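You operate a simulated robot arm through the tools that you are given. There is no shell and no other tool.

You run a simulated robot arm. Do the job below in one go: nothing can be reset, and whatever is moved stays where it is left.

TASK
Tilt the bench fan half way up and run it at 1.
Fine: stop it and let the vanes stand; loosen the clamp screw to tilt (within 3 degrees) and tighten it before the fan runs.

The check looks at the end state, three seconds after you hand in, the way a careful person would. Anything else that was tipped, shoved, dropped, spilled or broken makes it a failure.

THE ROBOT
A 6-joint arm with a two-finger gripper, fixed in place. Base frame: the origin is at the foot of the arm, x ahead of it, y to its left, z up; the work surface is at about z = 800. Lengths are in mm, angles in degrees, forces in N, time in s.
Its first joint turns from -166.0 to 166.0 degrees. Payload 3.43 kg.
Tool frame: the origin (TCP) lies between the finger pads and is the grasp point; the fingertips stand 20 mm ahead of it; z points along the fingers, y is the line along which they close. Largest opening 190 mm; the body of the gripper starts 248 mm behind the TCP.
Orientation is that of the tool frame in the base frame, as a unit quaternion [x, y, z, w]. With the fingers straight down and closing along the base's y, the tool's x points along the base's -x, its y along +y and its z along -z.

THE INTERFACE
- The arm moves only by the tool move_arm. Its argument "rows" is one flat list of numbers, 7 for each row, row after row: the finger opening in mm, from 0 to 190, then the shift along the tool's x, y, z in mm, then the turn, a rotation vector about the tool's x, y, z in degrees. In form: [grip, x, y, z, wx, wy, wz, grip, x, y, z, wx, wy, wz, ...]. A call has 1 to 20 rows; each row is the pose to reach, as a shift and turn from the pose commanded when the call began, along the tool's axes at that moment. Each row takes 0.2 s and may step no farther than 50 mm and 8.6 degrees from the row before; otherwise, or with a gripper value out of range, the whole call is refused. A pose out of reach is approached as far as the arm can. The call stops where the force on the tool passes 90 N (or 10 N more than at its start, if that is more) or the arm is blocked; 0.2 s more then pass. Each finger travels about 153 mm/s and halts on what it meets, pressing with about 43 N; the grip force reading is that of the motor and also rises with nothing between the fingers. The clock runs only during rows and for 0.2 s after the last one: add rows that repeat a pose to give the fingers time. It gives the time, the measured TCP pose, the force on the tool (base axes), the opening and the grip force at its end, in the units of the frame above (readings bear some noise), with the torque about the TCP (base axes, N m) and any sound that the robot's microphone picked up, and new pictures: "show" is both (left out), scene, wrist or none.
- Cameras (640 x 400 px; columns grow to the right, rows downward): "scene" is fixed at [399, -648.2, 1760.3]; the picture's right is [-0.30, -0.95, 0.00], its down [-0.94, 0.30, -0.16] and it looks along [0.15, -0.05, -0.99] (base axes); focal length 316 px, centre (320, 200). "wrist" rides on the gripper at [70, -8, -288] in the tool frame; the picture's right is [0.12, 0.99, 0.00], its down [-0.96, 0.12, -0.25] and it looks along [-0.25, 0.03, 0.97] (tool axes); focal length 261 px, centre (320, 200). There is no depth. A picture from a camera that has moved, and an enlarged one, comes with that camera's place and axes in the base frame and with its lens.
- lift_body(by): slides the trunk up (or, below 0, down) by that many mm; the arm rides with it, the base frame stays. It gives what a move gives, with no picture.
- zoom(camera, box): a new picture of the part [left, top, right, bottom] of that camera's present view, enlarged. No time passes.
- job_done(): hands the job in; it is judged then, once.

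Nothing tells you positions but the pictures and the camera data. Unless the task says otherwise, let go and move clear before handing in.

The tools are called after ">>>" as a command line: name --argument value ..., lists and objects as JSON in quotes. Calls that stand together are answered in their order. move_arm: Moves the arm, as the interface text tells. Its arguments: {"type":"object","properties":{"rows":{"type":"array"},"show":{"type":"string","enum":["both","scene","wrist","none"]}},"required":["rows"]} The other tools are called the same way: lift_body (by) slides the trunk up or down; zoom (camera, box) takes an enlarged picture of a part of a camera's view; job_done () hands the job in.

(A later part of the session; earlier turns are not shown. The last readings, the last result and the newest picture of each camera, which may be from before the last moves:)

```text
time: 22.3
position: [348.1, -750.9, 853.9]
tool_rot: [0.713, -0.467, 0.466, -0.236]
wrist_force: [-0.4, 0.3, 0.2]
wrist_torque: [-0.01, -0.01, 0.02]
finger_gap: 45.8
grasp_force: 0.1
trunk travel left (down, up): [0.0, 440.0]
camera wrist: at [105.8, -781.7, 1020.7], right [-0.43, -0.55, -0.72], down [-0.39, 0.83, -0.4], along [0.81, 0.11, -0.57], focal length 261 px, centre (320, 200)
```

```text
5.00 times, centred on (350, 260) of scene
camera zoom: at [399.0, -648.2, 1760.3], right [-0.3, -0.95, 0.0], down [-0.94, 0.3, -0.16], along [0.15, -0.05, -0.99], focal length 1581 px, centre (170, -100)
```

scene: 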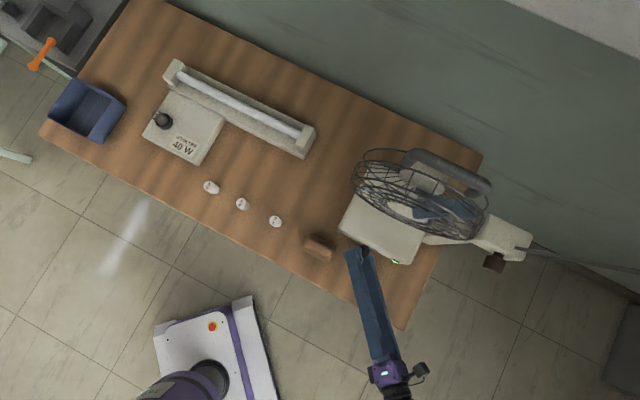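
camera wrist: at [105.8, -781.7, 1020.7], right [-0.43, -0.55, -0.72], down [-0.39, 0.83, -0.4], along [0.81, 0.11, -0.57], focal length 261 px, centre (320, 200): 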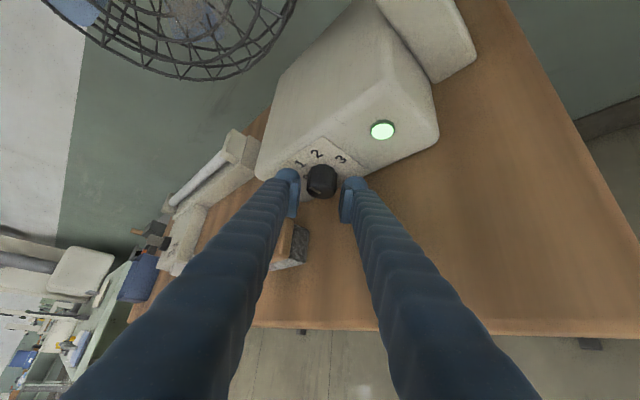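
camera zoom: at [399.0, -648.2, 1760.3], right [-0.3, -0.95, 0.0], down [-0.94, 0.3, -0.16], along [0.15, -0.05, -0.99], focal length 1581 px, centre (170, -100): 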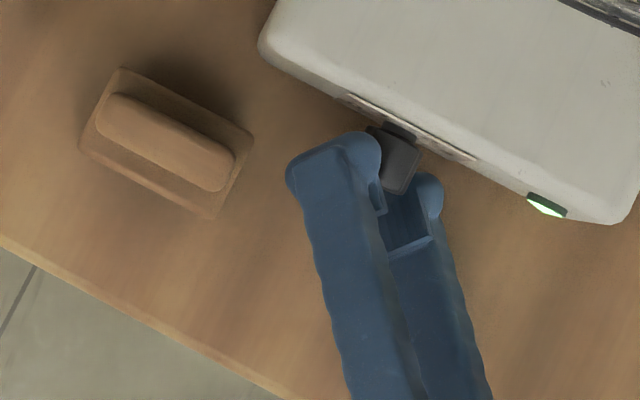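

The fingers are centred on the knob again, leaning 50° right. I grip and turn 54° anticlockwise.

>>> move_arm --rows '[0, 0, 0, 0, 0, 0, 0, 0, 0, 0, 0, 0, 0, 0, 0, 0, 0, 0, -4.24, 0, -4.24, 0, 0, 0, 0, -8.49, 0, -8.49, 0, 0, 0, 0, -12.73, 0, -12.73, 0, 0, 0, 0, -16.97, 0, -16.97, 0, 0, 0, 0, -21.2, 0, -21.2, 0, 0, 0, 0, -25.46, 0, -25.46, 0, 0, 0, 0, -29.7, 0, -29.7, 0, 0, 0, 0, -33.94, 0, -33.94, 0, 0, 0, 0, -38.18, 0, -38.18]' --show "wrist"

>>> zoom --camera "wrist" --box '[240, 110, 400, 210]'

```text
time: 24.7
position: [348.0, -751.3, 851.5]
tool_rot: [0.861, -0.337, 0.342, 0.167]
wrist_force: [-6.0, 3.1, 1.5]
wrist_torque: [0.53, 0.52, -0.54]
finger_gap: 32.7
grasp_force: 44.3
trunk travel left (down, up): [0.0, 440.0]
camera wrist: at [255.0, -628.2, 1105.3], right [-0.63, -0.77, 0.14], down [-0.72, 0.49, -0.49], along [0.31, -0.41, -0.86], focal length 261 px, centre (320, 200)
```

wrist: 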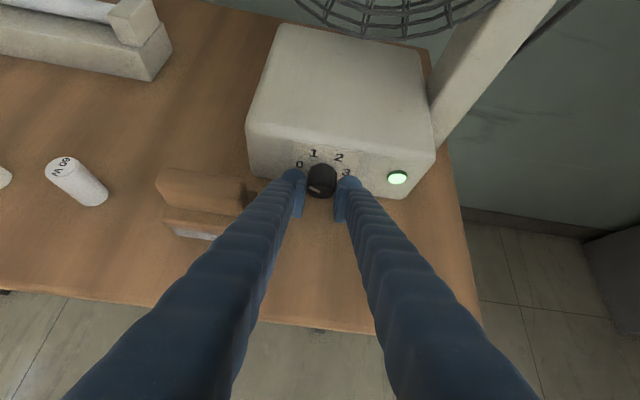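

```text
4.00 times, centred on (320, 160) of wrist
camera zoom: at [255.0, -628.2, 1105.3], right [-0.63, -0.77, 0.14], down [-0.72, 0.49, -0.49], along [0.31, -0.41, -0.86], focal length 1043 px, centre (320, 360)
```

zoom: 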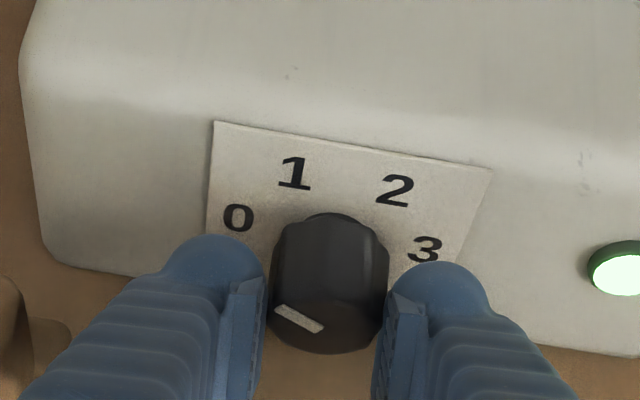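

The pointer is at about −64°, roughly 26° short of 0. I'll release, re-grip and turn the rest.

>>> move_arm --rows '[46, 0, 0, 0, 0, 0, 0, 46, 0, 0, 0, 0, 0, 0, 46, 0, 0, 0, 5.3, 0, 5.3, 46, 0, 0, 0, 10.6, 0, 10.6, 46, 0, 0, 0, 15.9, 0, 15.9, 46, 0, 0, 0, 21.2, 0, 21.2, 46, 0, 0, 0, 26.5, 0, 26.5, 46, 0, 0, 0, 26.5, 0, 26.5, 0, 0, 0, 0, 26.5, 0, 26.5, 0, 0, 0, 0, 26.5, 0, 26.5, 0, 0, 0, 0, 23, 0, 23, 0, 0, 0, 0, 19.5, 0, 19.5, 0, 0, 0, 0, 16, 0, 16, 0, 0, 0, 0, 12.5, 0, 12.5, 0, 0, 0, 0, 9, 0, 9, 0, 0, 0, 0, 7, 0, 7]' --show "wrist"

>>> zoom --camera "wrist" --box '[240, 110, 400, 210]'

```text
time: 28.1
position: [346.0, -751.2, 851.7]
tool_rot: [0.848, -0.367, 0.371, 0.094]
wrist_force: [-6.3, -3.1, -8.1]
wrist_torque: [0.75, 0.75, -0.44]
finger_gap: 32.8
grasp_force: 45.5
trunk travel left (down, up): [0.0, 440.0]
camera wrist: at [224.8, -659.6, 1105.7], right [-0.63, -0.77, -0.03], down [-0.66, 0.56, -0.51], along [0.41, -0.3, -0.86], focal length 261 px, centre (320, 200)
```

wrist: 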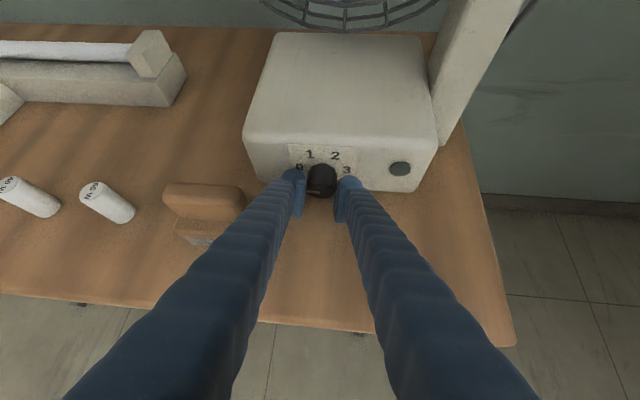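

```text
4.00 times, centred on (320, 160) of wrist
camera zoom: at [224.8, -659.6, 1105.7], right [-0.63, -0.77, -0.03], down [-0.66, 0.56, -0.51], along [0.41, -0.3, -0.86], focal length 1043 px, centre (320, 360)
```

zoom: 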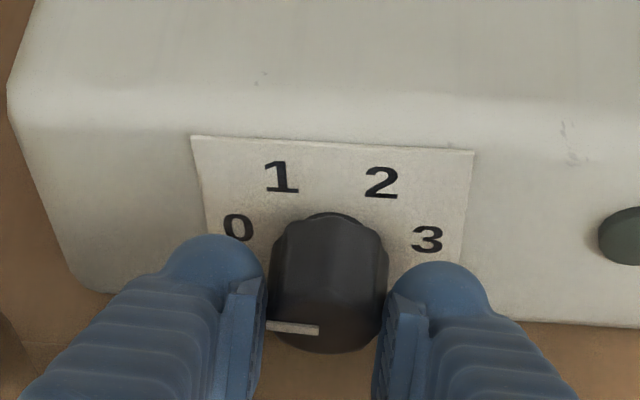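

The green lamp is out and the pointer is at 0. I'll release the knob, back off, then move to the right-hand side to inspect the hinge for any tilt scale while the vanes run down.

>>> move_arm --rows '[46, 0, 0, 0, 0, 0, 0, 46, 0, 0, 0, 0, 0, 0, 46, -12, 0, -12, 0, 0, 0, 46, -24, 0, -24, 0, 0, 0, 46, -36, 0, -36, 0, 0, 0, 46, -22, -2.3, -50, 0, 0, 0, 46, -8, -4.6, -64, 0, 0, 0, 46, 6, -6.8, -78, 0, 0, 0]' --show "both"

```text
time: 29.9
position: [312.6, -714.6, 910.5]
tool_rot: [0.848, -0.367, 0.372, 0.094]
wrist_force: [-0.7, 0.0, 0.1]
wrist_torque: [0.02, 0.03, 0.07]
finger_gap: 46.3
grasp_force: 0.1
trunk travel left (down, up): [0.0, 440.0]
camera wrist: at [189.7, -623.6, 1164.3], right [-0.63, -0.77, -0.03], down [-0.66, 0.56, -0.51], along [0.41, -0.3, -0.86], focal length 261 px, centre (320, 200)
```

scene: 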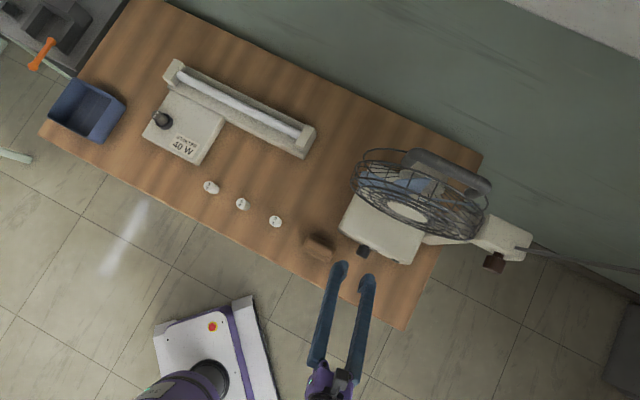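
wrist: 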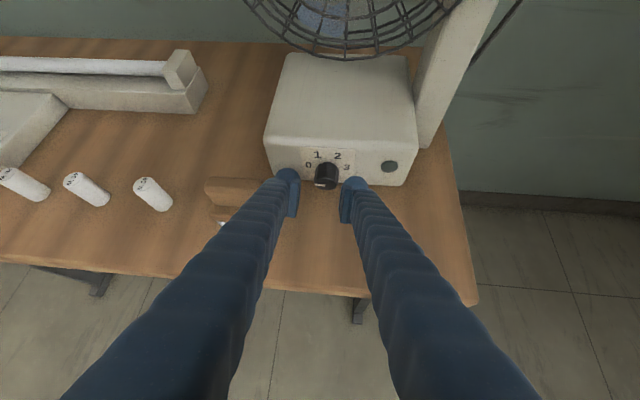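

>>> move_arm --rows '[46, 21.5, 28.1, -17.1, 2.66, 2.75, -2.28, 46, 43, 56.3, -34.3, 5.32, 5.5, -4.56, 46, 64.5, 84.4, -51.4, 7.98, 8.25, -6.84, 46, 86, 112.5, -68.6, 10.64, 11, -9.12, 46, 107.6, 140.7, -85.7, 13.3, 13.75, -11.4, 46, 129.1, 168.8, -102.8, 15.96, 16.5, -13.68, 46, 150.6, 196.9, -120, 18.62, 19.25, -15.96, 46, 172.1, 225, -137.1, 21.28, 22, -18.24, 46, 193.6, 253.2, -154.3, 23.94, 24.75, -20.52, 46, 215.1, 281.3, -171.4, 26.6, 27.5, -22.8]' --show "both"

>>> zoom --camera "wrist" --box '[220, 50, 420, 200]'

```text
time: 32.1
position: [120.5, -959.3, 1152.0]
tool_rot: [0.79, -0.068, 0.607, 0.053]
wrist_force: [0.7, 1.3, 0.8]
wrist_torque: [-0.03, 0.21, -0.24]
finger_gap: 46.3
grasp_force: 0.0
trunk travel left (down, up): [0.0, 440.0]
camera wrist: at [-134.5, -906.8, 1294.3], right [-0.14, -0.98, 0.12], down [-0.5, -0.03, -0.87], along [0.85, -0.18, -0.49], focal length 261 px, centre (320, 200)
```

scene: 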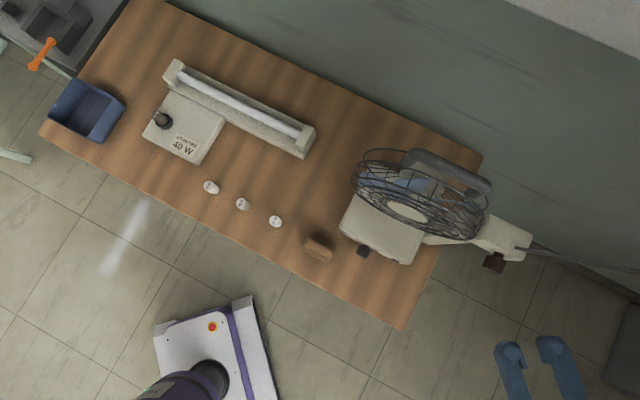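
wrist: 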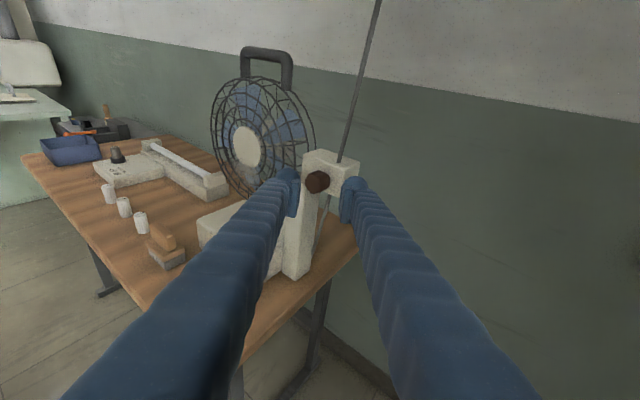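

```text
2.67 times, centred on (320, 125) of wrist
camera zoom: at [-134.5, -906.8, 1294.3], right [-0.14, -0.98, 0.12], down [-0.5, -0.03, -0.87], along [0.85, -0.18, -0.49], focal length 695 px, centre (320, 400)
```

zoom: 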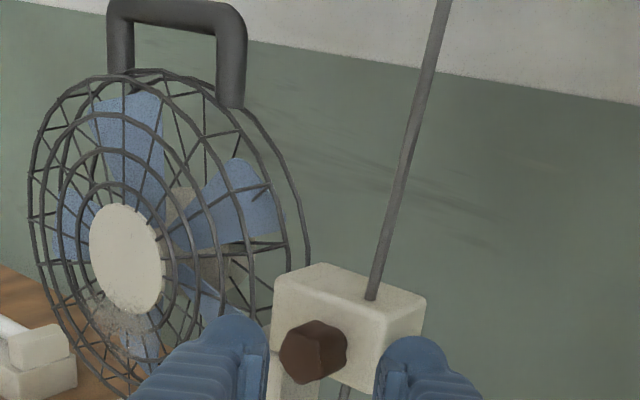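

The hinge's right end and front carry no tilt scale, and the head now looks level (handle straight above the pivot), with the vanes slowing or stopped. Next I line up level with the clamp screw at about (263, −980, 1101).

>>> move_arm --rows '[62, -5, -7.6, 20.9, -6.8, 2.9, 0.9, 62, -9.9, -15.1, 41.7, -13.6, 5.8, 1.8, 62, -14.9, -22.7, 62.6, -20.5, 8.7, 2.7, 62, -19.8, -30.2, 83.4, -27.3, 11.6, 3.6, 62, -24.8, -37.8, 104.3, -34.1, 14.55, 4.49]' --show "both"

>>> zoom --camera "wrist" --box '[240, 100, 400, 200]'

>>> zoom --camera "scene" --box '[420, 190, 540, 270]'

```text
time: 33.3
position: [216.9, -941.8, 1100.4]
tool_rot: [0.654, -0.267, 0.656, 0.268]
wrist_force: [0.3, 0.5, -0.5]
wrist_torque: [0.0, -0.01, 0.08]
finger_gap: 62.0
grasp_force: 0.0
trunk travel left (down, up): [0.0, 440.0]
camera wrist: at [17.5, -733.8, 1170.9], right [-0.69, -0.71, 0.12], down [-0.26, 0.09, -0.96], along [0.67, -0.7, -0.24], focal length 261 px, centre (320, 200)
```

scene: 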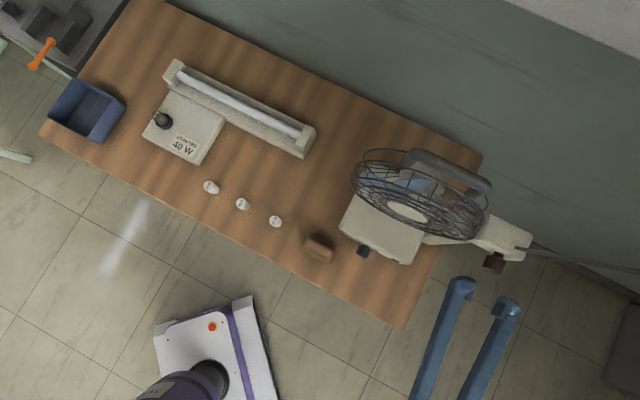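
wrist: 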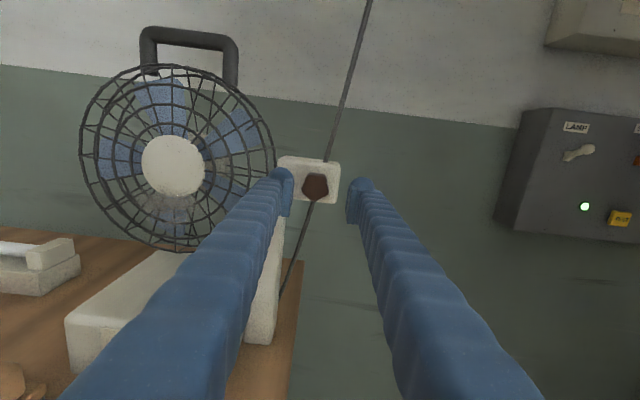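

```text
4.00 times, centred on (320, 150) of wrist
camera zoom: at [17.5, -733.8, 1170.9], right [-0.69, -0.71, 0.12], down [-0.26, 0.09, -0.96], along [0.67, -0.7, -0.24], focal length 1043 px, centre (320, 400)
```

zoom: 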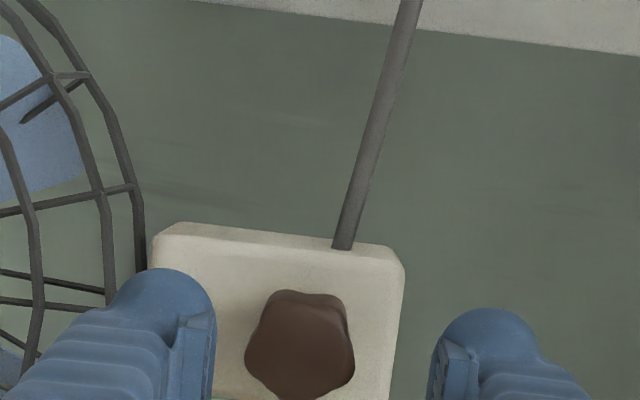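

```text
5.00 times, centred on (480, 230) of scene
camera zoom: at [399.0, -648.2, 1760.3], right [-0.3, -0.95, 0.0], down [-0.94, 0.3, -0.16], along [0.15, -0.05, -0.99], focal length 1581 px, centre (-480, 50)
```

zoom: 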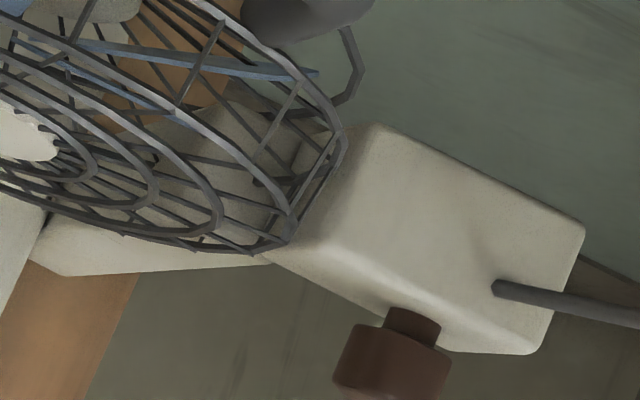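

>>> zoom --camera "wrist" --box '[250, 140, 370, 215]'

>>> zoom --camera "scene" --box '[440, 220, 560, 300]'

>>> zoom --camera "wrist" --box '[60, 20, 300, 260]'

```text
5.33 times, centred on (310, 178) of wrist
camera zoom: at [17.5, -733.8, 1170.9], right [-0.69, -0.71, 0.12], down [-0.26, 0.09, -0.96], along [0.67, -0.7, -0.24], focal length 1390 px, centre (373, 320)
```

zoom: 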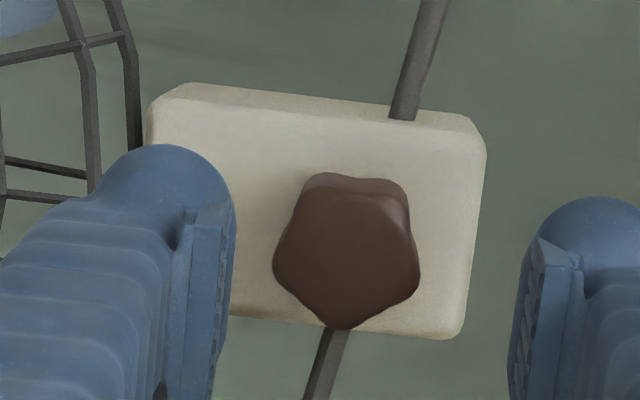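

```text
5.00 times, centred on (500, 260) of scene
camera zoom: at [399.0, -648.2, 1760.3], right [-0.3, -0.95, 0.0], down [-0.94, 0.3, -0.16], along [0.15, -0.05, -0.99], focal length 1581 px, centre (-580, -100)
```

zoom: 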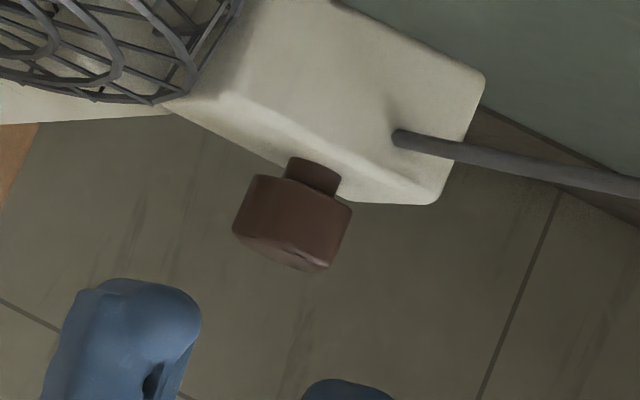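

```text
1.67 times, centred on (180, 140) of wrist
camera zoom: at [17.5, -733.8, 1170.9], right [-0.69, -0.71, 0.12], down [-0.26, 0.09, -0.96], along [0.67, -0.7, -0.24], focal length 434 px, centre (553, 300)
```

zoom: 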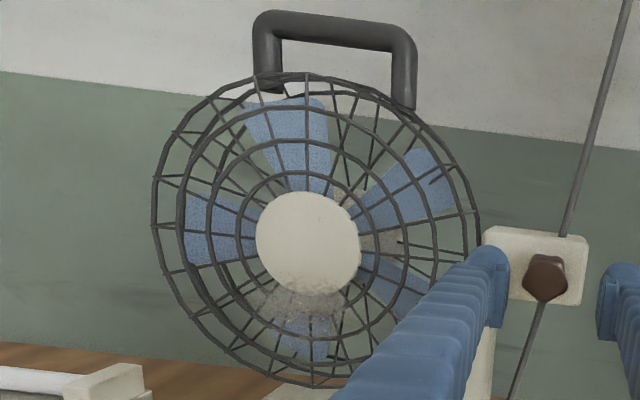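

>>> move_arm --rows '[62, 0, -6, 16, 0, 0, 0, 62, 0, -6, 32, 0, 0, 0, 62, 0, -6, 48, 0, 0, 0, 62, 0, -6, 64.4, 0, 0, 0, 62, 0, -6, 64.4, 0, 0, 0]' --show "both"

>>> zoom --camera "wrist" --box '[250, 140, 370, 215]'

>>> zoom --camera "scene" --box '[440, 220, 560, 300]'

```text
time: 34.5
position: [267.7, -980.8, 1099.7]
tool_rot: [0.655, -0.267, 0.655, 0.267]
wrist_force: [0.2, 1.6, 0.7]
wrist_torque: [0.04, 0.04, 0.0]
finger_gap: 61.9
grasp_force: 0.1
trunk travel left (down, up): [0.0, 440.0]
camera wrist: at [69.2, -773.9, 1170.1], right [-0.69, -0.71, 0.12], down [-0.26, 0.09, -0.96], along [0.67, -0.7, -0.24], focal length 261 px, centre (320, 200)
```

scene: 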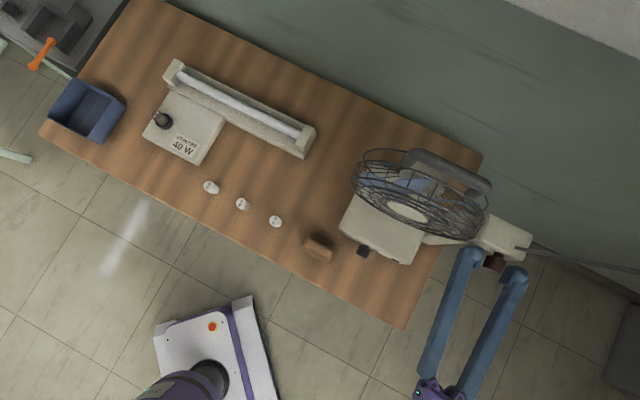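
wrist: 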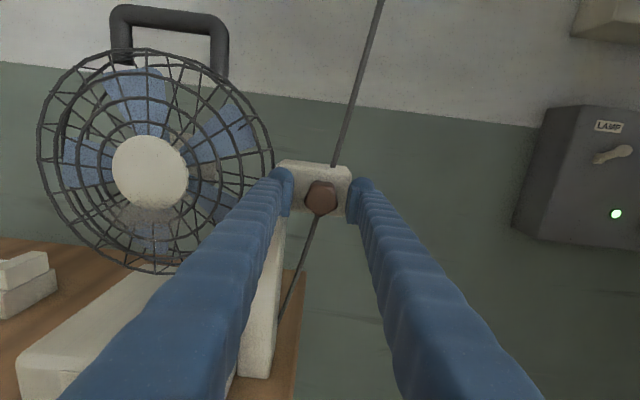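

```text
5.33 times, centred on (310, 178) of wrist
camera zoom: at [69.2, -773.9, 1170.1], right [-0.69, -0.71, 0.12], down [-0.26, 0.09, -0.96], along [0.67, -0.7, -0.24], focal length 1390 px, centre (373, 320)
```

zoom: 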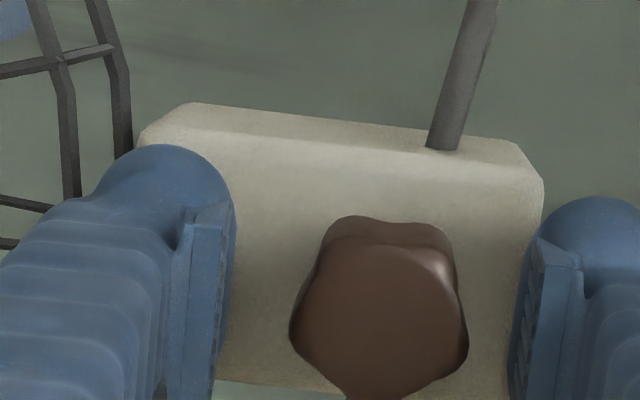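

```text
5.00 times, centred on (500, 260) of scene
camera zoom: at [399.0, -648.2, 1760.3], right [-0.3, -0.95, 0.0], down [-0.94, 0.3, -0.16], along [0.15, -0.05, -0.99], focal length 1581 px, centre (-580, -100)
```

zoom: 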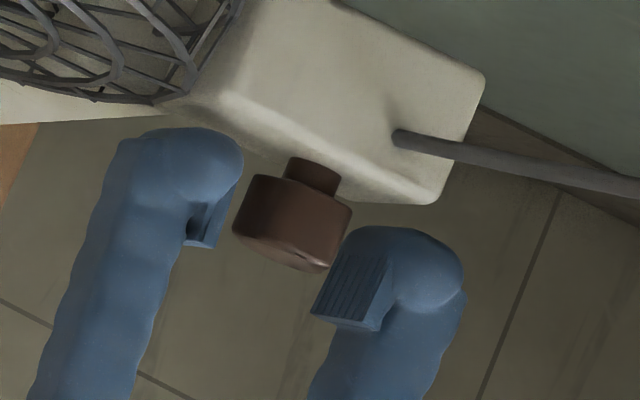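

The fingers straddle the five-lobed clamp screw. I'll close on it and turn it anticlockwise to loosen.

>>> move_arm --rows '[0, 0, 0, 0, 0, 0, 0, 0, 0, 0, 0, 0, 0, 0, 0, 0, 0, 0, 0, 0, -6, 0, 0, 0, 0, 0, 0, -12, 0, 0, 0, 0, 0, 0, -18, 0, 0, 0, 0, 0, 0, -24, 0, 0, 0, 0, 0, 0, -30, 0, 0, 0, 0, 0, 0, -30]' --show "both"

>>> zoom --camera "wrist" --box '[250, 140, 370, 215]'

```text
time: 36.1
position: [271.9, -985.4, 1103.2]
tool_rot: [0.709, -0.105, 0.58, 0.387]
wrist_force: [-2.5, 25.2, -3.1]
wrist_torque: [-1.05, -1.26, -0.61]
finger_gap: 34.6
grasp_force: 45.2
out of reach, approached as far as the arm can: row 6, 7
trunk travel left (down, up): [0.0, 440.0]
stopped in row 7: the force on the tool passed its limit at 140 N (the readings are from after the stop); the commanded pose is now the measured one
camera wrist: at [85.7, -765.0, 1172.3], right [-0.56, -0.64, 0.53], down [-0.55, -0.2, -0.81], along [0.63, -0.74, -0.24], focal length 261 px, centre (320, 200)
```

scene: 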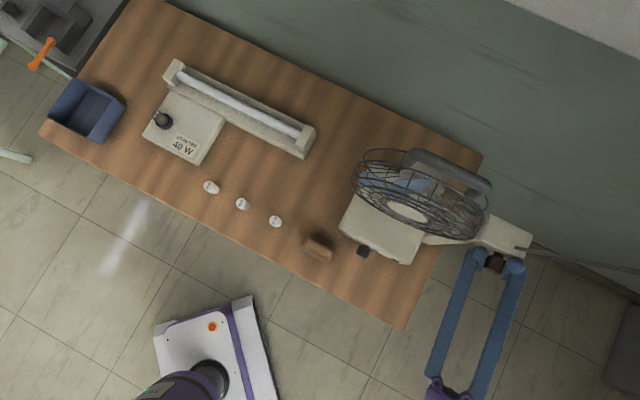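
wrist: 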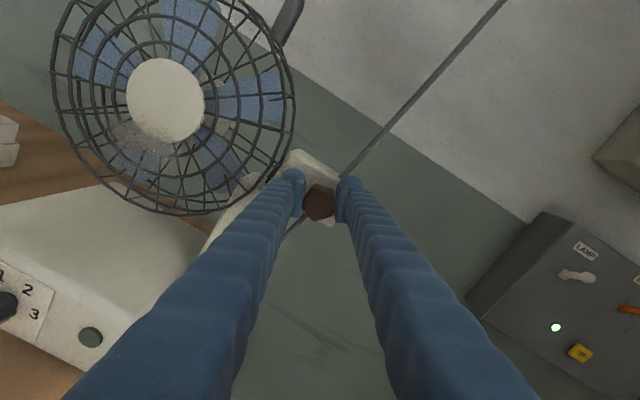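

```text
5.33 times, centred on (310, 178) of wrist
camera zoom: at [85.7, -765.0, 1172.3], right [-0.56, -0.64, 0.53], down [-0.55, -0.2, -0.81], along [0.63, -0.74, -0.24], focal length 1390 px, centre (373, 320)
```

zoom: 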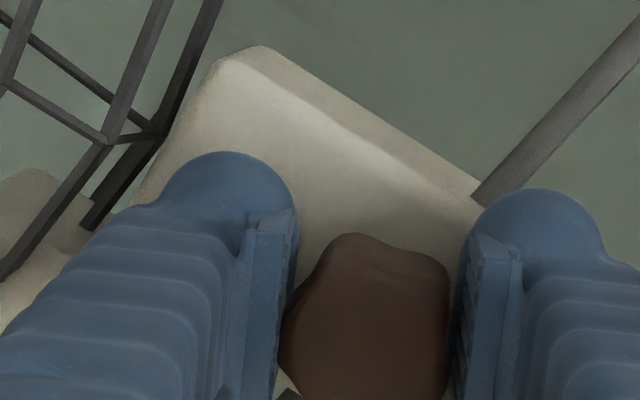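

The screw turned about 25° before the last wrist joint met its limit in that direction. I'll release, back off, roll the gripper round half a turn (fingers are symmetric) to gain turning range, and re-grip.

>>> move_arm --rows '[62, 0, 0, 0, 0, 0, 0, 62, 0, 0, 0, 0, 0, 0, 62, 0, 0, -15, 0, 0, 0, 62, 0, 0, -30, 0, 0, 0, 62, 0, 0, -45, 0, 0, 0, 62, 0, 0, -60, 0, 0, 0]' --show "wrist"

>>> zoom --camera "wrist" --box '[230, 130, 390, 230]'

```text
time: 37.5
position: [223.9, -948.9, 1107.8]
tool_rot: [0.711, -0.107, 0.58, 0.381]
wrist_force: [0.4, 0.8, 0.0]
wrist_torque: [-0.03, -0.04, -0.01]
finger_gap: 61.9
grasp_force: 0.1
out of reach, approached as far as the arm can: row 6
trunk travel left (down, up): [0.0, 440.0]
camera wrist: at [37.3, -730.1, 1178.4], right [-0.56, -0.64, 0.53], down [-0.55, -0.19, -0.82], along [0.63, -0.74, -0.24], focal length 261 px, centre (320, 200)
```

wrist: 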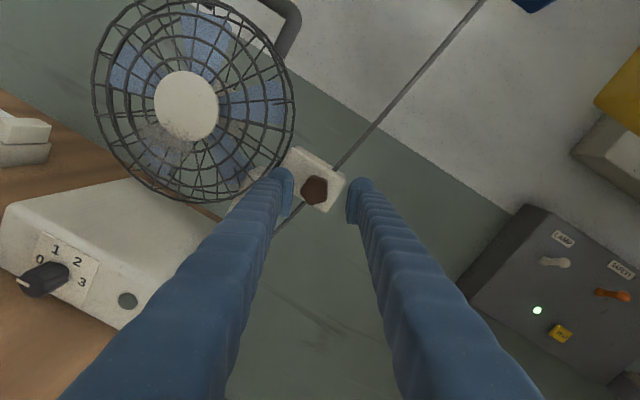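

```text
4.00 times, centred on (310, 180) of wrist
camera zoom: at [37.3, -730.1, 1178.4], right [-0.56, -0.64, 0.53], down [-0.55, -0.19, -0.82], along [0.63, -0.74, -0.24], focal length 1043 px, centre (360, 280)
```

zoom: 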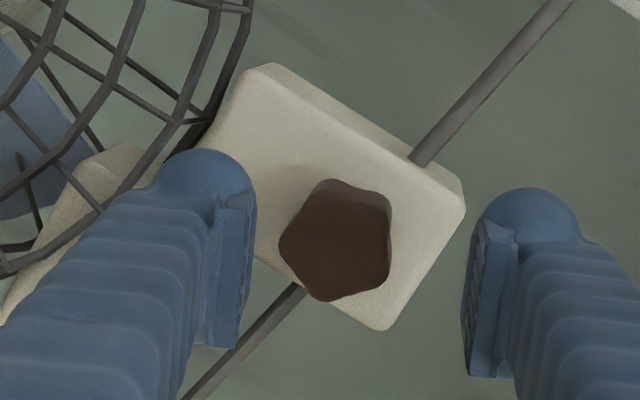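

>>> move_arm --rows '[62, -0.5, -1.1, -1.2, -0.3, 0.3, 7.5, 62, -1.1, -2.2, -2.3, -0.6, 0.6, 14.9, 62, -1.6, -3.3, -3.5, -0.9, 0.9, 22.4, 62, -2.2, -4.4, -4.6, -1.2, 1.2, 29.9, 62, -2.7, -5.5, -5.8, -1.4, 1.4, 37.3, 62, -3.2, -6.6, -6.9, -1.7, 1.7, 44.8, 62, -3.8, -7.7, -8.1, -2, 2, 52.2, 62, -4.3, -8.8, -9.2, -2.3, 2.3, 59.7]' --show "wrist"

```text
time: 39.3
position: [222.2, -939.9, 1101.6]
tool_rot: [0.543, -0.449, 0.707, 0.062]
wrist_force: [0.0, 0.0, -0.8]
wrist_torque: [0.01, -0.03, -0.01]
finger_gap: 61.9
grasp_force: 0.0
trunk travel left (down, up): [0.0, 440.0]
camera wrist: at [-5.0, -759.9, 1162.7], right [-0.62, -0.63, -0.47], down [0.15, 0.49, -0.86], along [0.77, -0.6, -0.21], focal length 261 px, centre (320, 200)
```

wrist: 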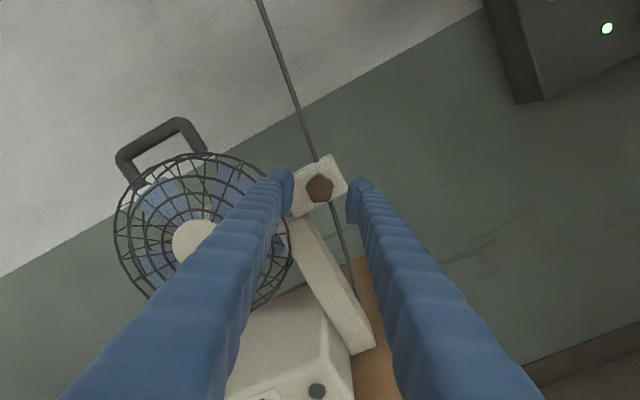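

>>> move_arm --rows '[62, 0, 0, 0, 0, 0, 8.2, 62, 0, 0, 0, 0, 0, 16.4, 62, 0, 0, 0, 0, 0, 24.6, 62, 0, 0, 0, 0, 0, 32.9, 62, 0, 0, 0, 0, 0, 41.1, 62, 0, 0, 0, 0, 0, 49.3, 62, 0, 0, 0, 0, 0, 57.5, 62, 0, 0, 0, 0, 0, 65.7, 62, 0, 0, 0, 0, 0, 73.9, 62, 0, 0, 0, 0, 0, 82.1, 62, 0, 0, 0, 0, 0, 90.4, 62, 0, 0, 0, 0, 0, 98.6, 62, 0, 0, 0, 0, 0, 106.8, 62, 0, 0, 0, 0, 0, 115]' --show "both"

>>> zoom --camera "wrist" --box '[230, 130, 390, 230]'

```text
time: 42.3
position: [221.9, -938.5, 1099.9]
tool_rot: [0.088, 0.699, -0.433, 0.562]
wrist_force: [0.2, 0.3, -0.4]
wrist_torque: [0.0, 0.02, 0.01]
finger_gap: 62.2
grasp_force: 0.0
trunk travel left (down, up): [0.0, 440.0]
camera wrist: at [-12.2, -767.2, 1042.8], right [0.56, 0.56, -0.61], down [0.23, 0.59, 0.77], along [0.79, -0.57, 0.2], focal length 261 px, centre (320, 200)
```

scene: 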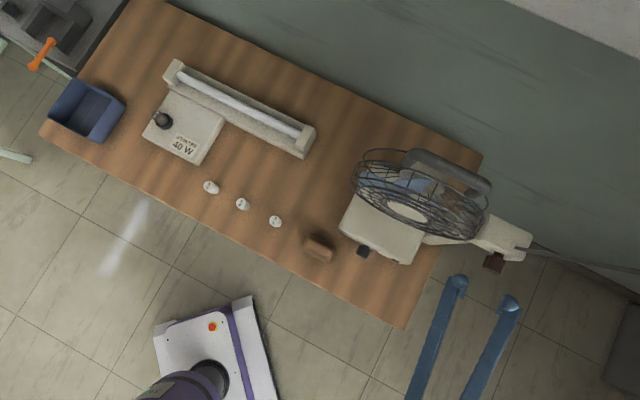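
wrist: 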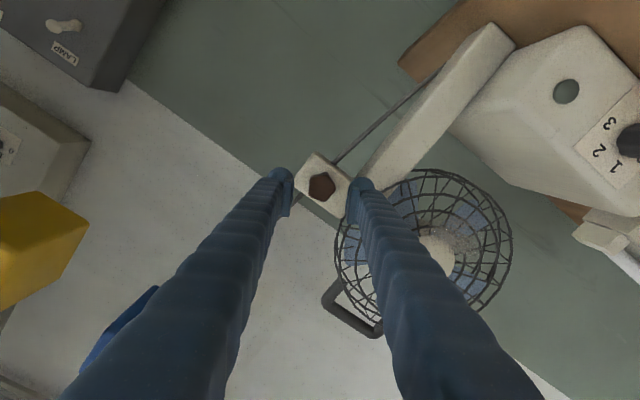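

```text
4.00 times, centred on (310, 180) of wrist
camera zoom: at [-12.2, -767.2, 1042.8], right [0.56, 0.56, -0.61], down [0.23, 0.59, 0.77], along [0.79, -0.57, 0.2], focal length 1043 px, centre (360, 280)
```

zoom: 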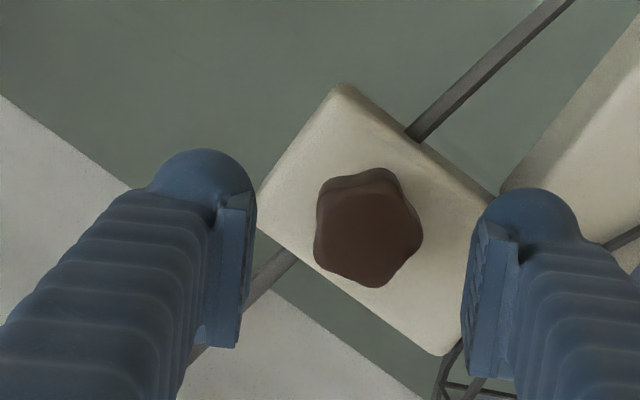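

The gripper is now rolled to +150° and centred on the screw. I'll advance, grip and turn anticlockwise.

>>> move_arm --rows '[62, 0, 0, 16, 0, 0, 0, 62, 0, 0, 32, 0, 0, 0, 62, 0, 0, 48, 0, 0, 0, 62, 0, 0, 63, 0, 0, 0, 62, 0, 0, 63, 0, 0, 0, 0, 0, 0, 63, 0, 0, 0, 0, 0, 0, 63, 0, 0, 0, 0, 0, 0, 63, 0, 0, -6, 0, 0, 0, 63, 0, 0, -12, 0, 0, 0, 63, 0, 0, -18, 0, 0, 0, 63, 0, 0, -24, 0, 0, 0, 63, 0, 0, -30, 0, 0, 0, 63, 0, 0, -36, 0, 0, 0, 63, 0, 0, -42, 0, 0, 0, 63, 0, 0, -48]' --show "both"

>>> zoom --camera "wrist" --box '[230, 130, 390, 230]'

```text
time: 45.5
position: [269.0, -983.5, 1099.3]
tool_rot: [-0.207, 0.674, -0.624, 0.337]
wrist_force: [2.9, 26.1, -18.0]
wrist_torque: [0.25, 0.25, 0.44]
finger_gap: 34.4
grasp_force: 45.1
trunk travel left (down, up): [0.0, 440.0]
camera wrist: at [14.3, -831.6, 1093.3], right [0.06, 0.05, -1.0], down [0.5, 0.86, 0.08], along [0.86, -0.5, 0.02], focal length 261 px, centre (320, 200)
```

scene: 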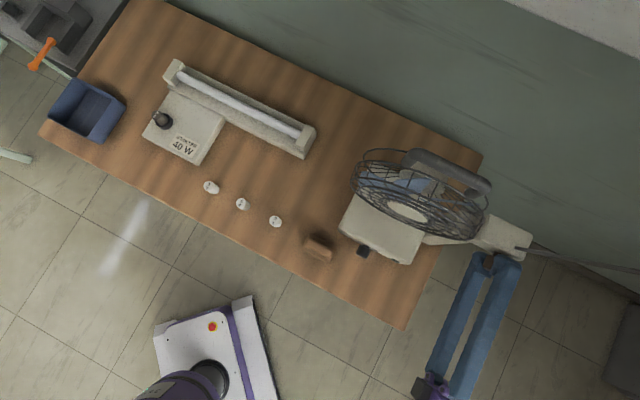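
wrist: 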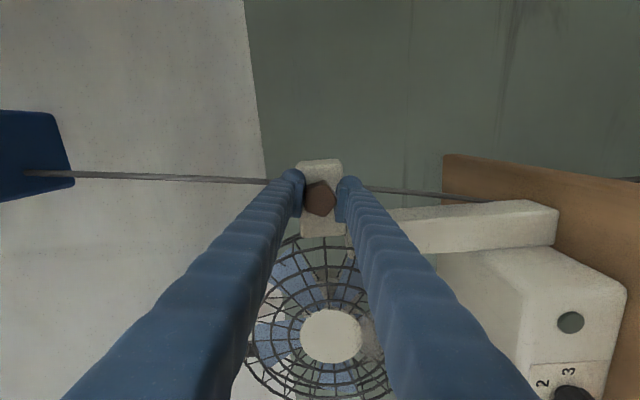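

```text
4.00 times, centred on (310, 180) of wrist
camera zoom: at [14.3, -831.6, 1093.3], right [0.06, 0.05, -1.0], down [0.5, 0.86, 0.08], along [0.86, -0.5, 0.02], focal length 1043 px, centre (360, 280)
```

zoom: 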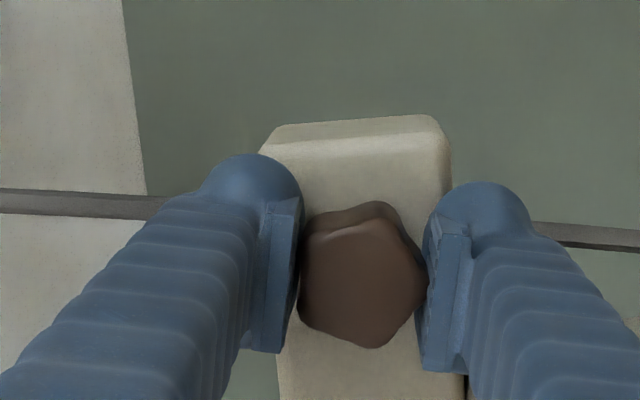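

The screw turns with the gripper. I keep turning anticlockwise through the available range.

>>> move_arm --rows '[0, 0, 0, 0, 0, 0, -6, 0, 0, 0, 0, 0, 0, -12, 0, 0, 0, 0, 0, 0, -18, 0, 0, 0, 0, 0, 0, -24, 0, 0, 0, 0, 0, 0, -30, 0, 0, 0, 0, 0, 0, -36, 0, 0, 0, 0, 0, 0, -42, 0, 0, 0, 0, 0, 0, -48, 0, 0, 0, 0, 0, 0, -54, 0, 0, 0, 0, 0, 0, -60, 0, 0, 0, 0, 0, 0, -66, 0, 0, 0, 0, 0, 0, -72, 0, 0, 0, 0, 0, 0, -78, 0, 0, 0, 0, 0, 0, -84, 0, 0, 0, 0, 0, 0, -90, 0, 0, 0, 0, 0, 0, -96, 0, 0, 0, 0, 0, 0, -102, 0, 0, 0, 0, 0, 0, -108]' --show "both"

>>> zoom --camera "wrist" --box '[230, 130, 390, 230]'

```text
time: 49.3
position: [267.6, -981.8, 1101.5]
tool_rot: [0.667, -0.228, 0.639, 0.308]
wrist_force: [11.3, 11.9, 3.9]
wrist_torque: [0.53, -0.54, 0.13]
finger_gap: 34.1
grasp_force: 44.9
trunk travel left (down, up): [0.0, 440.0]
camera wrist: at [75.1, -768.5, 1169.1], right [-0.68, -0.69, 0.23], down [-0.33, 0.01, -0.94], along [0.65, -0.72, -0.23], focal length 261 px, centre (320, 200)
```

scene: 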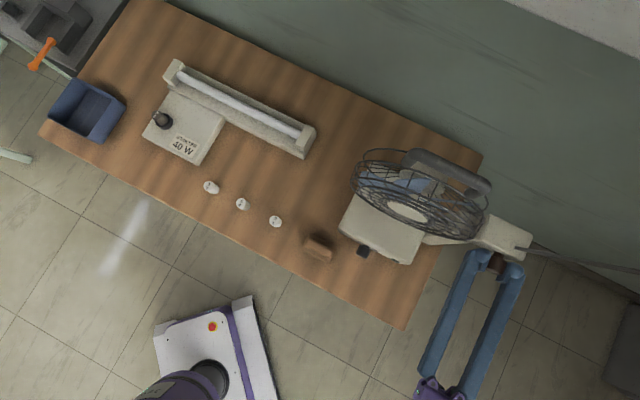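
wrist: 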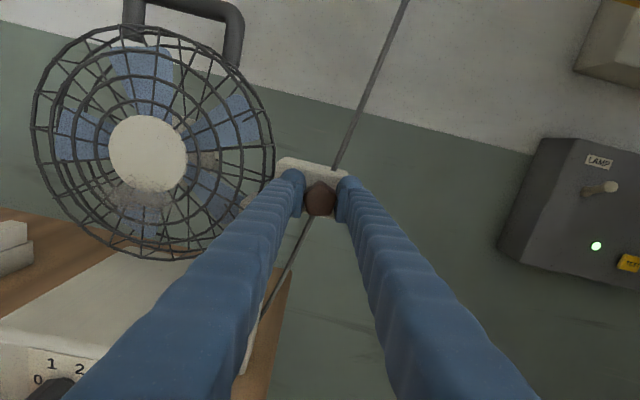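

```text
4.00 times, centred on (310, 180) of wrist
camera zoom: at [75.1, -768.5, 1169.1], right [-0.68, -0.69, 0.23], down [-0.33, 0.01, -0.94], along [0.65, -0.72, -0.23], focal length 1043 px, centre (360, 280)
```

zoom: 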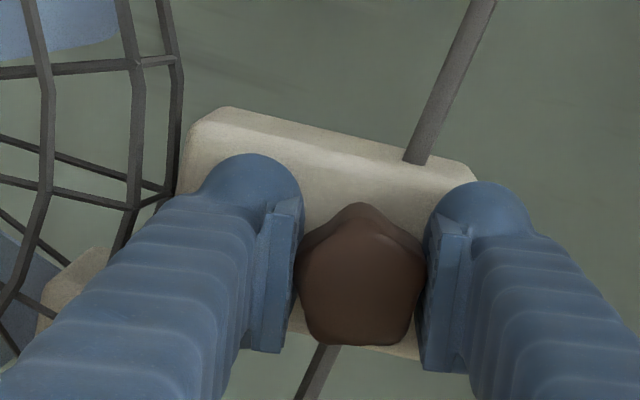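

The screw has now turned roughly 150–170° anticlockwise. I'll let go, back off, then go up to the handle with the gripper rolled 90° so that the fingers close above and below the handle bar.

>>> move_arm --rows '[62, 0, 0, 0, 0, 0, 0, 62, 0, 0, 0, 0, 0, 0, 62, 0, 0, -16, 0, 0, 0, 62, 0, 0, -32, 0, 0, 0, 62, 0, 0, -48, 0, 0, 0, 62, 0, 0, -64, 0, 0, 0]' --show "wrist"

>>> zoom --camera "wrist" --box '[230, 130, 390, 230]'

>>> zoom --camera "wrist" --box '[60, 0, 300, 150]'

```text
time: 50.7
position: [222.9, -937.2, 1101.2]
tool_rot: [0.666, -0.231, 0.639, 0.307]
wrist_force: [-1.0, 0.5, -0.3]
wrist_torque: [-0.01, -0.01, 0.01]
finger_gap: 61.7
grasp_force: 0.0
trunk travel left (down, up): [0.0, 440.0]
camera wrist: at [30.0, -723.4, 1168.4], right [-0.69, -0.69, 0.23], down [-0.33, 0.01, -0.94], along [0.65, -0.72, -0.23], focal length 261 px, centre (320, 200)
```

wrist: 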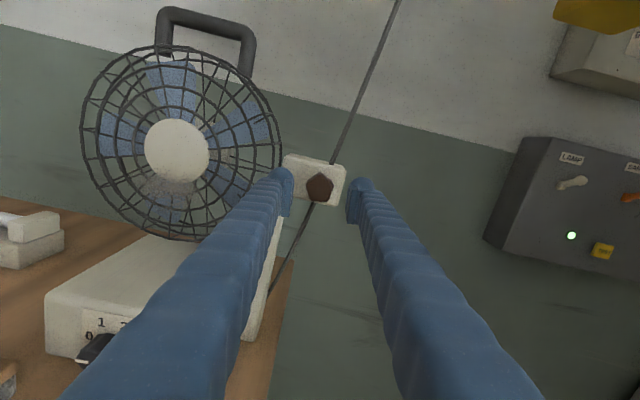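

```text
4.00 times, centred on (310, 180) of wrist
camera zoom: at [30.0, -723.4, 1168.4], right [-0.69, -0.69, 0.23], down [-0.33, 0.01, -0.94], along [0.65, -0.72, -0.23], focal length 1043 px, centre (360, 280)
```

zoom: 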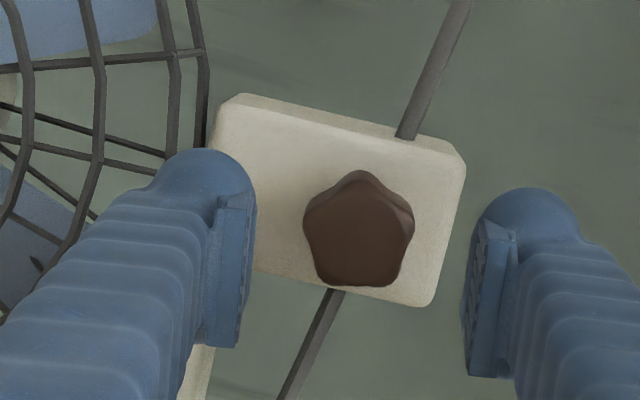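

```text
2.67 times, centred on (180, 75) of wrist
camera zoom: at [30.0, -723.4, 1168.4], right [-0.69, -0.69, 0.23], down [-0.33, 0.01, -0.94], along [0.65, -0.72, -0.23], focal length 695 px, centre (693, 533)
```

zoom: 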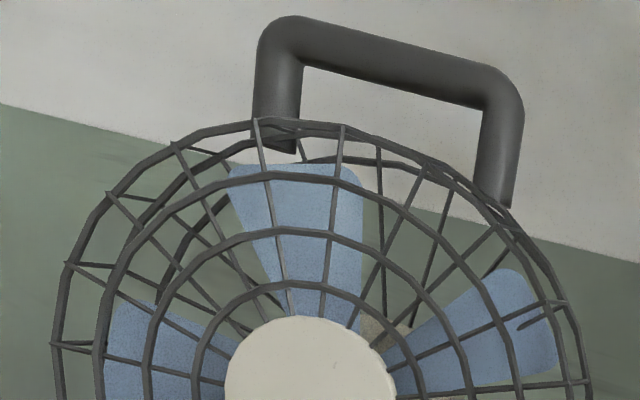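

>>> move_arm --rows '[62, 16.9, -15.1, -1.2, 0, 0, 8.04, 62, 33.7, -30.2, -2.3, 0, 0, 16.08, 62, 50.6, -45.3, -3.5, 0, 0, 24.1, 62, 67.5, -60.4, -4.6, 0, 0, 32.2, 62, 84.3, -75.5, -5.8, 0, 0, 40.2, 62, 101.2, -90.7, -7, 0, 0, 48.2, 62, 118.1, -105.8, -8.1, 0, 0, 56.3, 62, 134.9, -120.9, -9.3, 0, 0, 64.3, 62, 151.8, -136, -10.4, 0, 0, 72.4, 62, 168.7, -151.1, -11.6, 0, 0, 80.4, 62, 185.5, -166.2, -12.7, 0, 0, 88.4, 62, 202.4, -181.3, -13.9, 0, 0, 96.5]' --show "both"

>>> zoom --camera "wrist" --box '[200, 80, 440, 240]'

>>> zoom --camera "scene" --box '[320, 110, 520, 250]'

```text
time: 53.3
position: [353.3, -781.8, 1282.5]
tool_rot: [0.271, -0.651, 0.654, -0.273]
wrist_force: [-0.8, -0.1, 0.0]
wrist_torque: [-0.01, -0.02, 0.03]
finger_gap: 62.1
grasp_force: 0.0
trunk travel left (down, up): [0.0, 440.0]
camera wrist: at [99.6, -629.7, 1289.1], right [-0.08, -0.09, -0.99], down [0.5, 0.86, -0.12], along [0.86, -0.51, -0.02], focal length 261 px, centre (320, 200)
```

scene: 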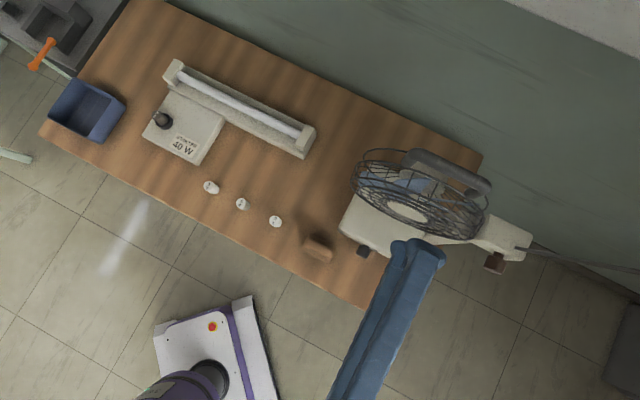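
wrist: 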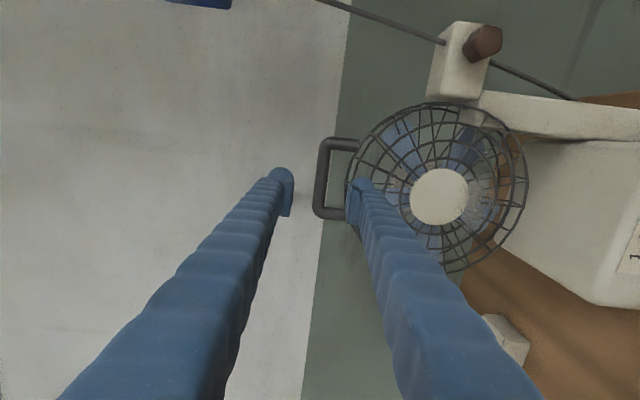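

```text
2.50 times, centred on (320, 160) of wrist
camera zoom: at [99.6, -629.7, 1289.1], right [-0.08, -0.09, -0.99], down [0.5, 0.86, -0.12], along [0.86, -0.51, -0.02], focal length 652 px, centre (320, 300)
```

zoom: 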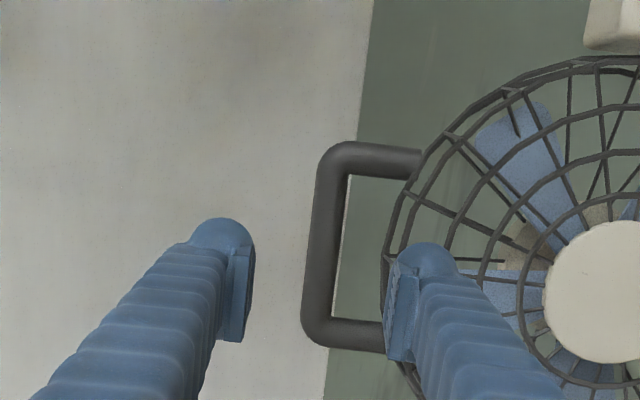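

```text
2.86 times, centred on (420, 180) of scene
camera zoom: at [399.0, -648.2, 1760.3], right [-0.3, -0.95, 0.0], down [-0.94, 0.3, -0.16], along [0.15, -0.05, -0.99], focal length 904 px, centre (34, 257)
```

zoom: 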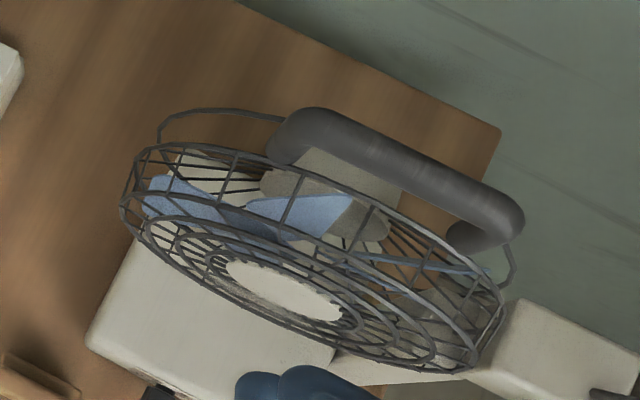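

I see the handle bar clearly: mid at about (456, −880, 1279), about 24 mm thick, with a narrow opening to the guard ring below. I'll tilt the tool 15° down, narrow the fingers and come to a pre-grasp in front of the bar.

>>> move_arm --rows '[50, -0.9, -10.5, 25.2, -7.5, 0, 0, 36, -1.8, -20.9, 50.4, -15, 0, 0, 34, -1.8, -20.9, 50.4, -15, 0, 0]' --show "wrist"

>>> zoom --camera "wrist" --box '[240, 100, 400, 200]'

>>> zoom --camera "scene" --box '[360, 130, 500, 220]'

```text
time: 54.1
position: [389.5, -813.5, 1304.5]
tool_rot: [-0.306, 0.73, -0.564, 0.235]
wrist_force: [-0.1, -0.8, 0.7]
wrist_torque: [0.04, 0.06, -0.08]
finger_gap: 34.0
grasp_force: 0.0
trunk travel left (down, up): [0.0, 440.0]
camera wrist: at [144.6, -669.9, 1386.2], right [-0.26, 0.09, -0.96], down [0.49, 0.87, -0.05], along [0.83, -0.48, -0.27], focal length 261 px, centre (320, 200)
```

wrist: 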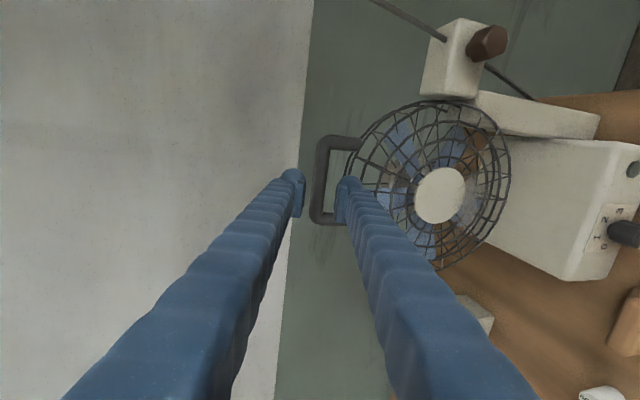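

```text
4.00 times, centred on (320, 150) of wrist
camera zoom: at [144.6, -669.9, 1386.2], right [-0.26, 0.09, -0.96], down [0.49, 0.87, -0.05], along [0.83, -0.48, -0.27], focal length 1043 px, centre (320, 400)
```

zoom: 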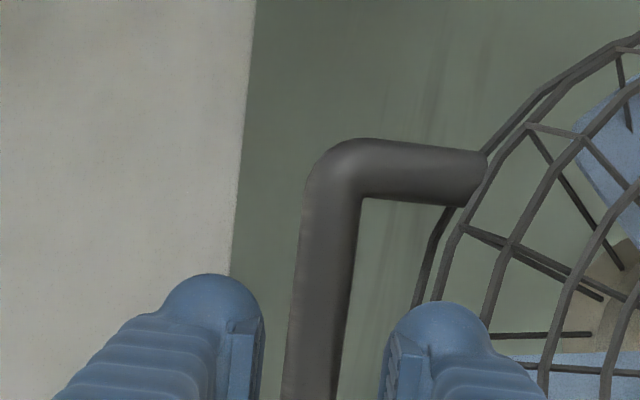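

```text
4.44 times, centred on (430, 175) of scene
camera zoom: at [399.0, -648.2, 1760.3], right [-0.3, -0.95, 0.0], down [-0.94, 0.3, -0.16], along [0.15, -0.05, -0.99], focal length 1405 px, centre (-169, 311)
```

zoom: 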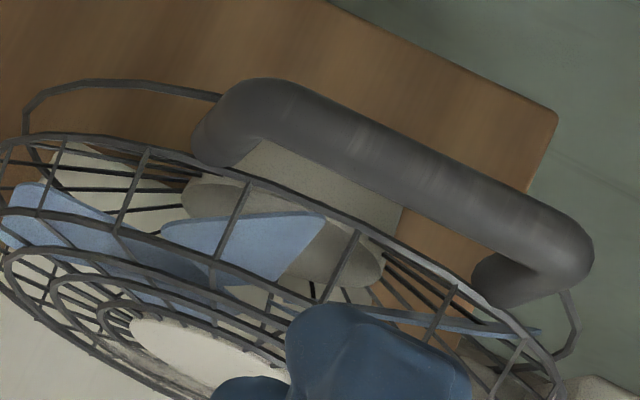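

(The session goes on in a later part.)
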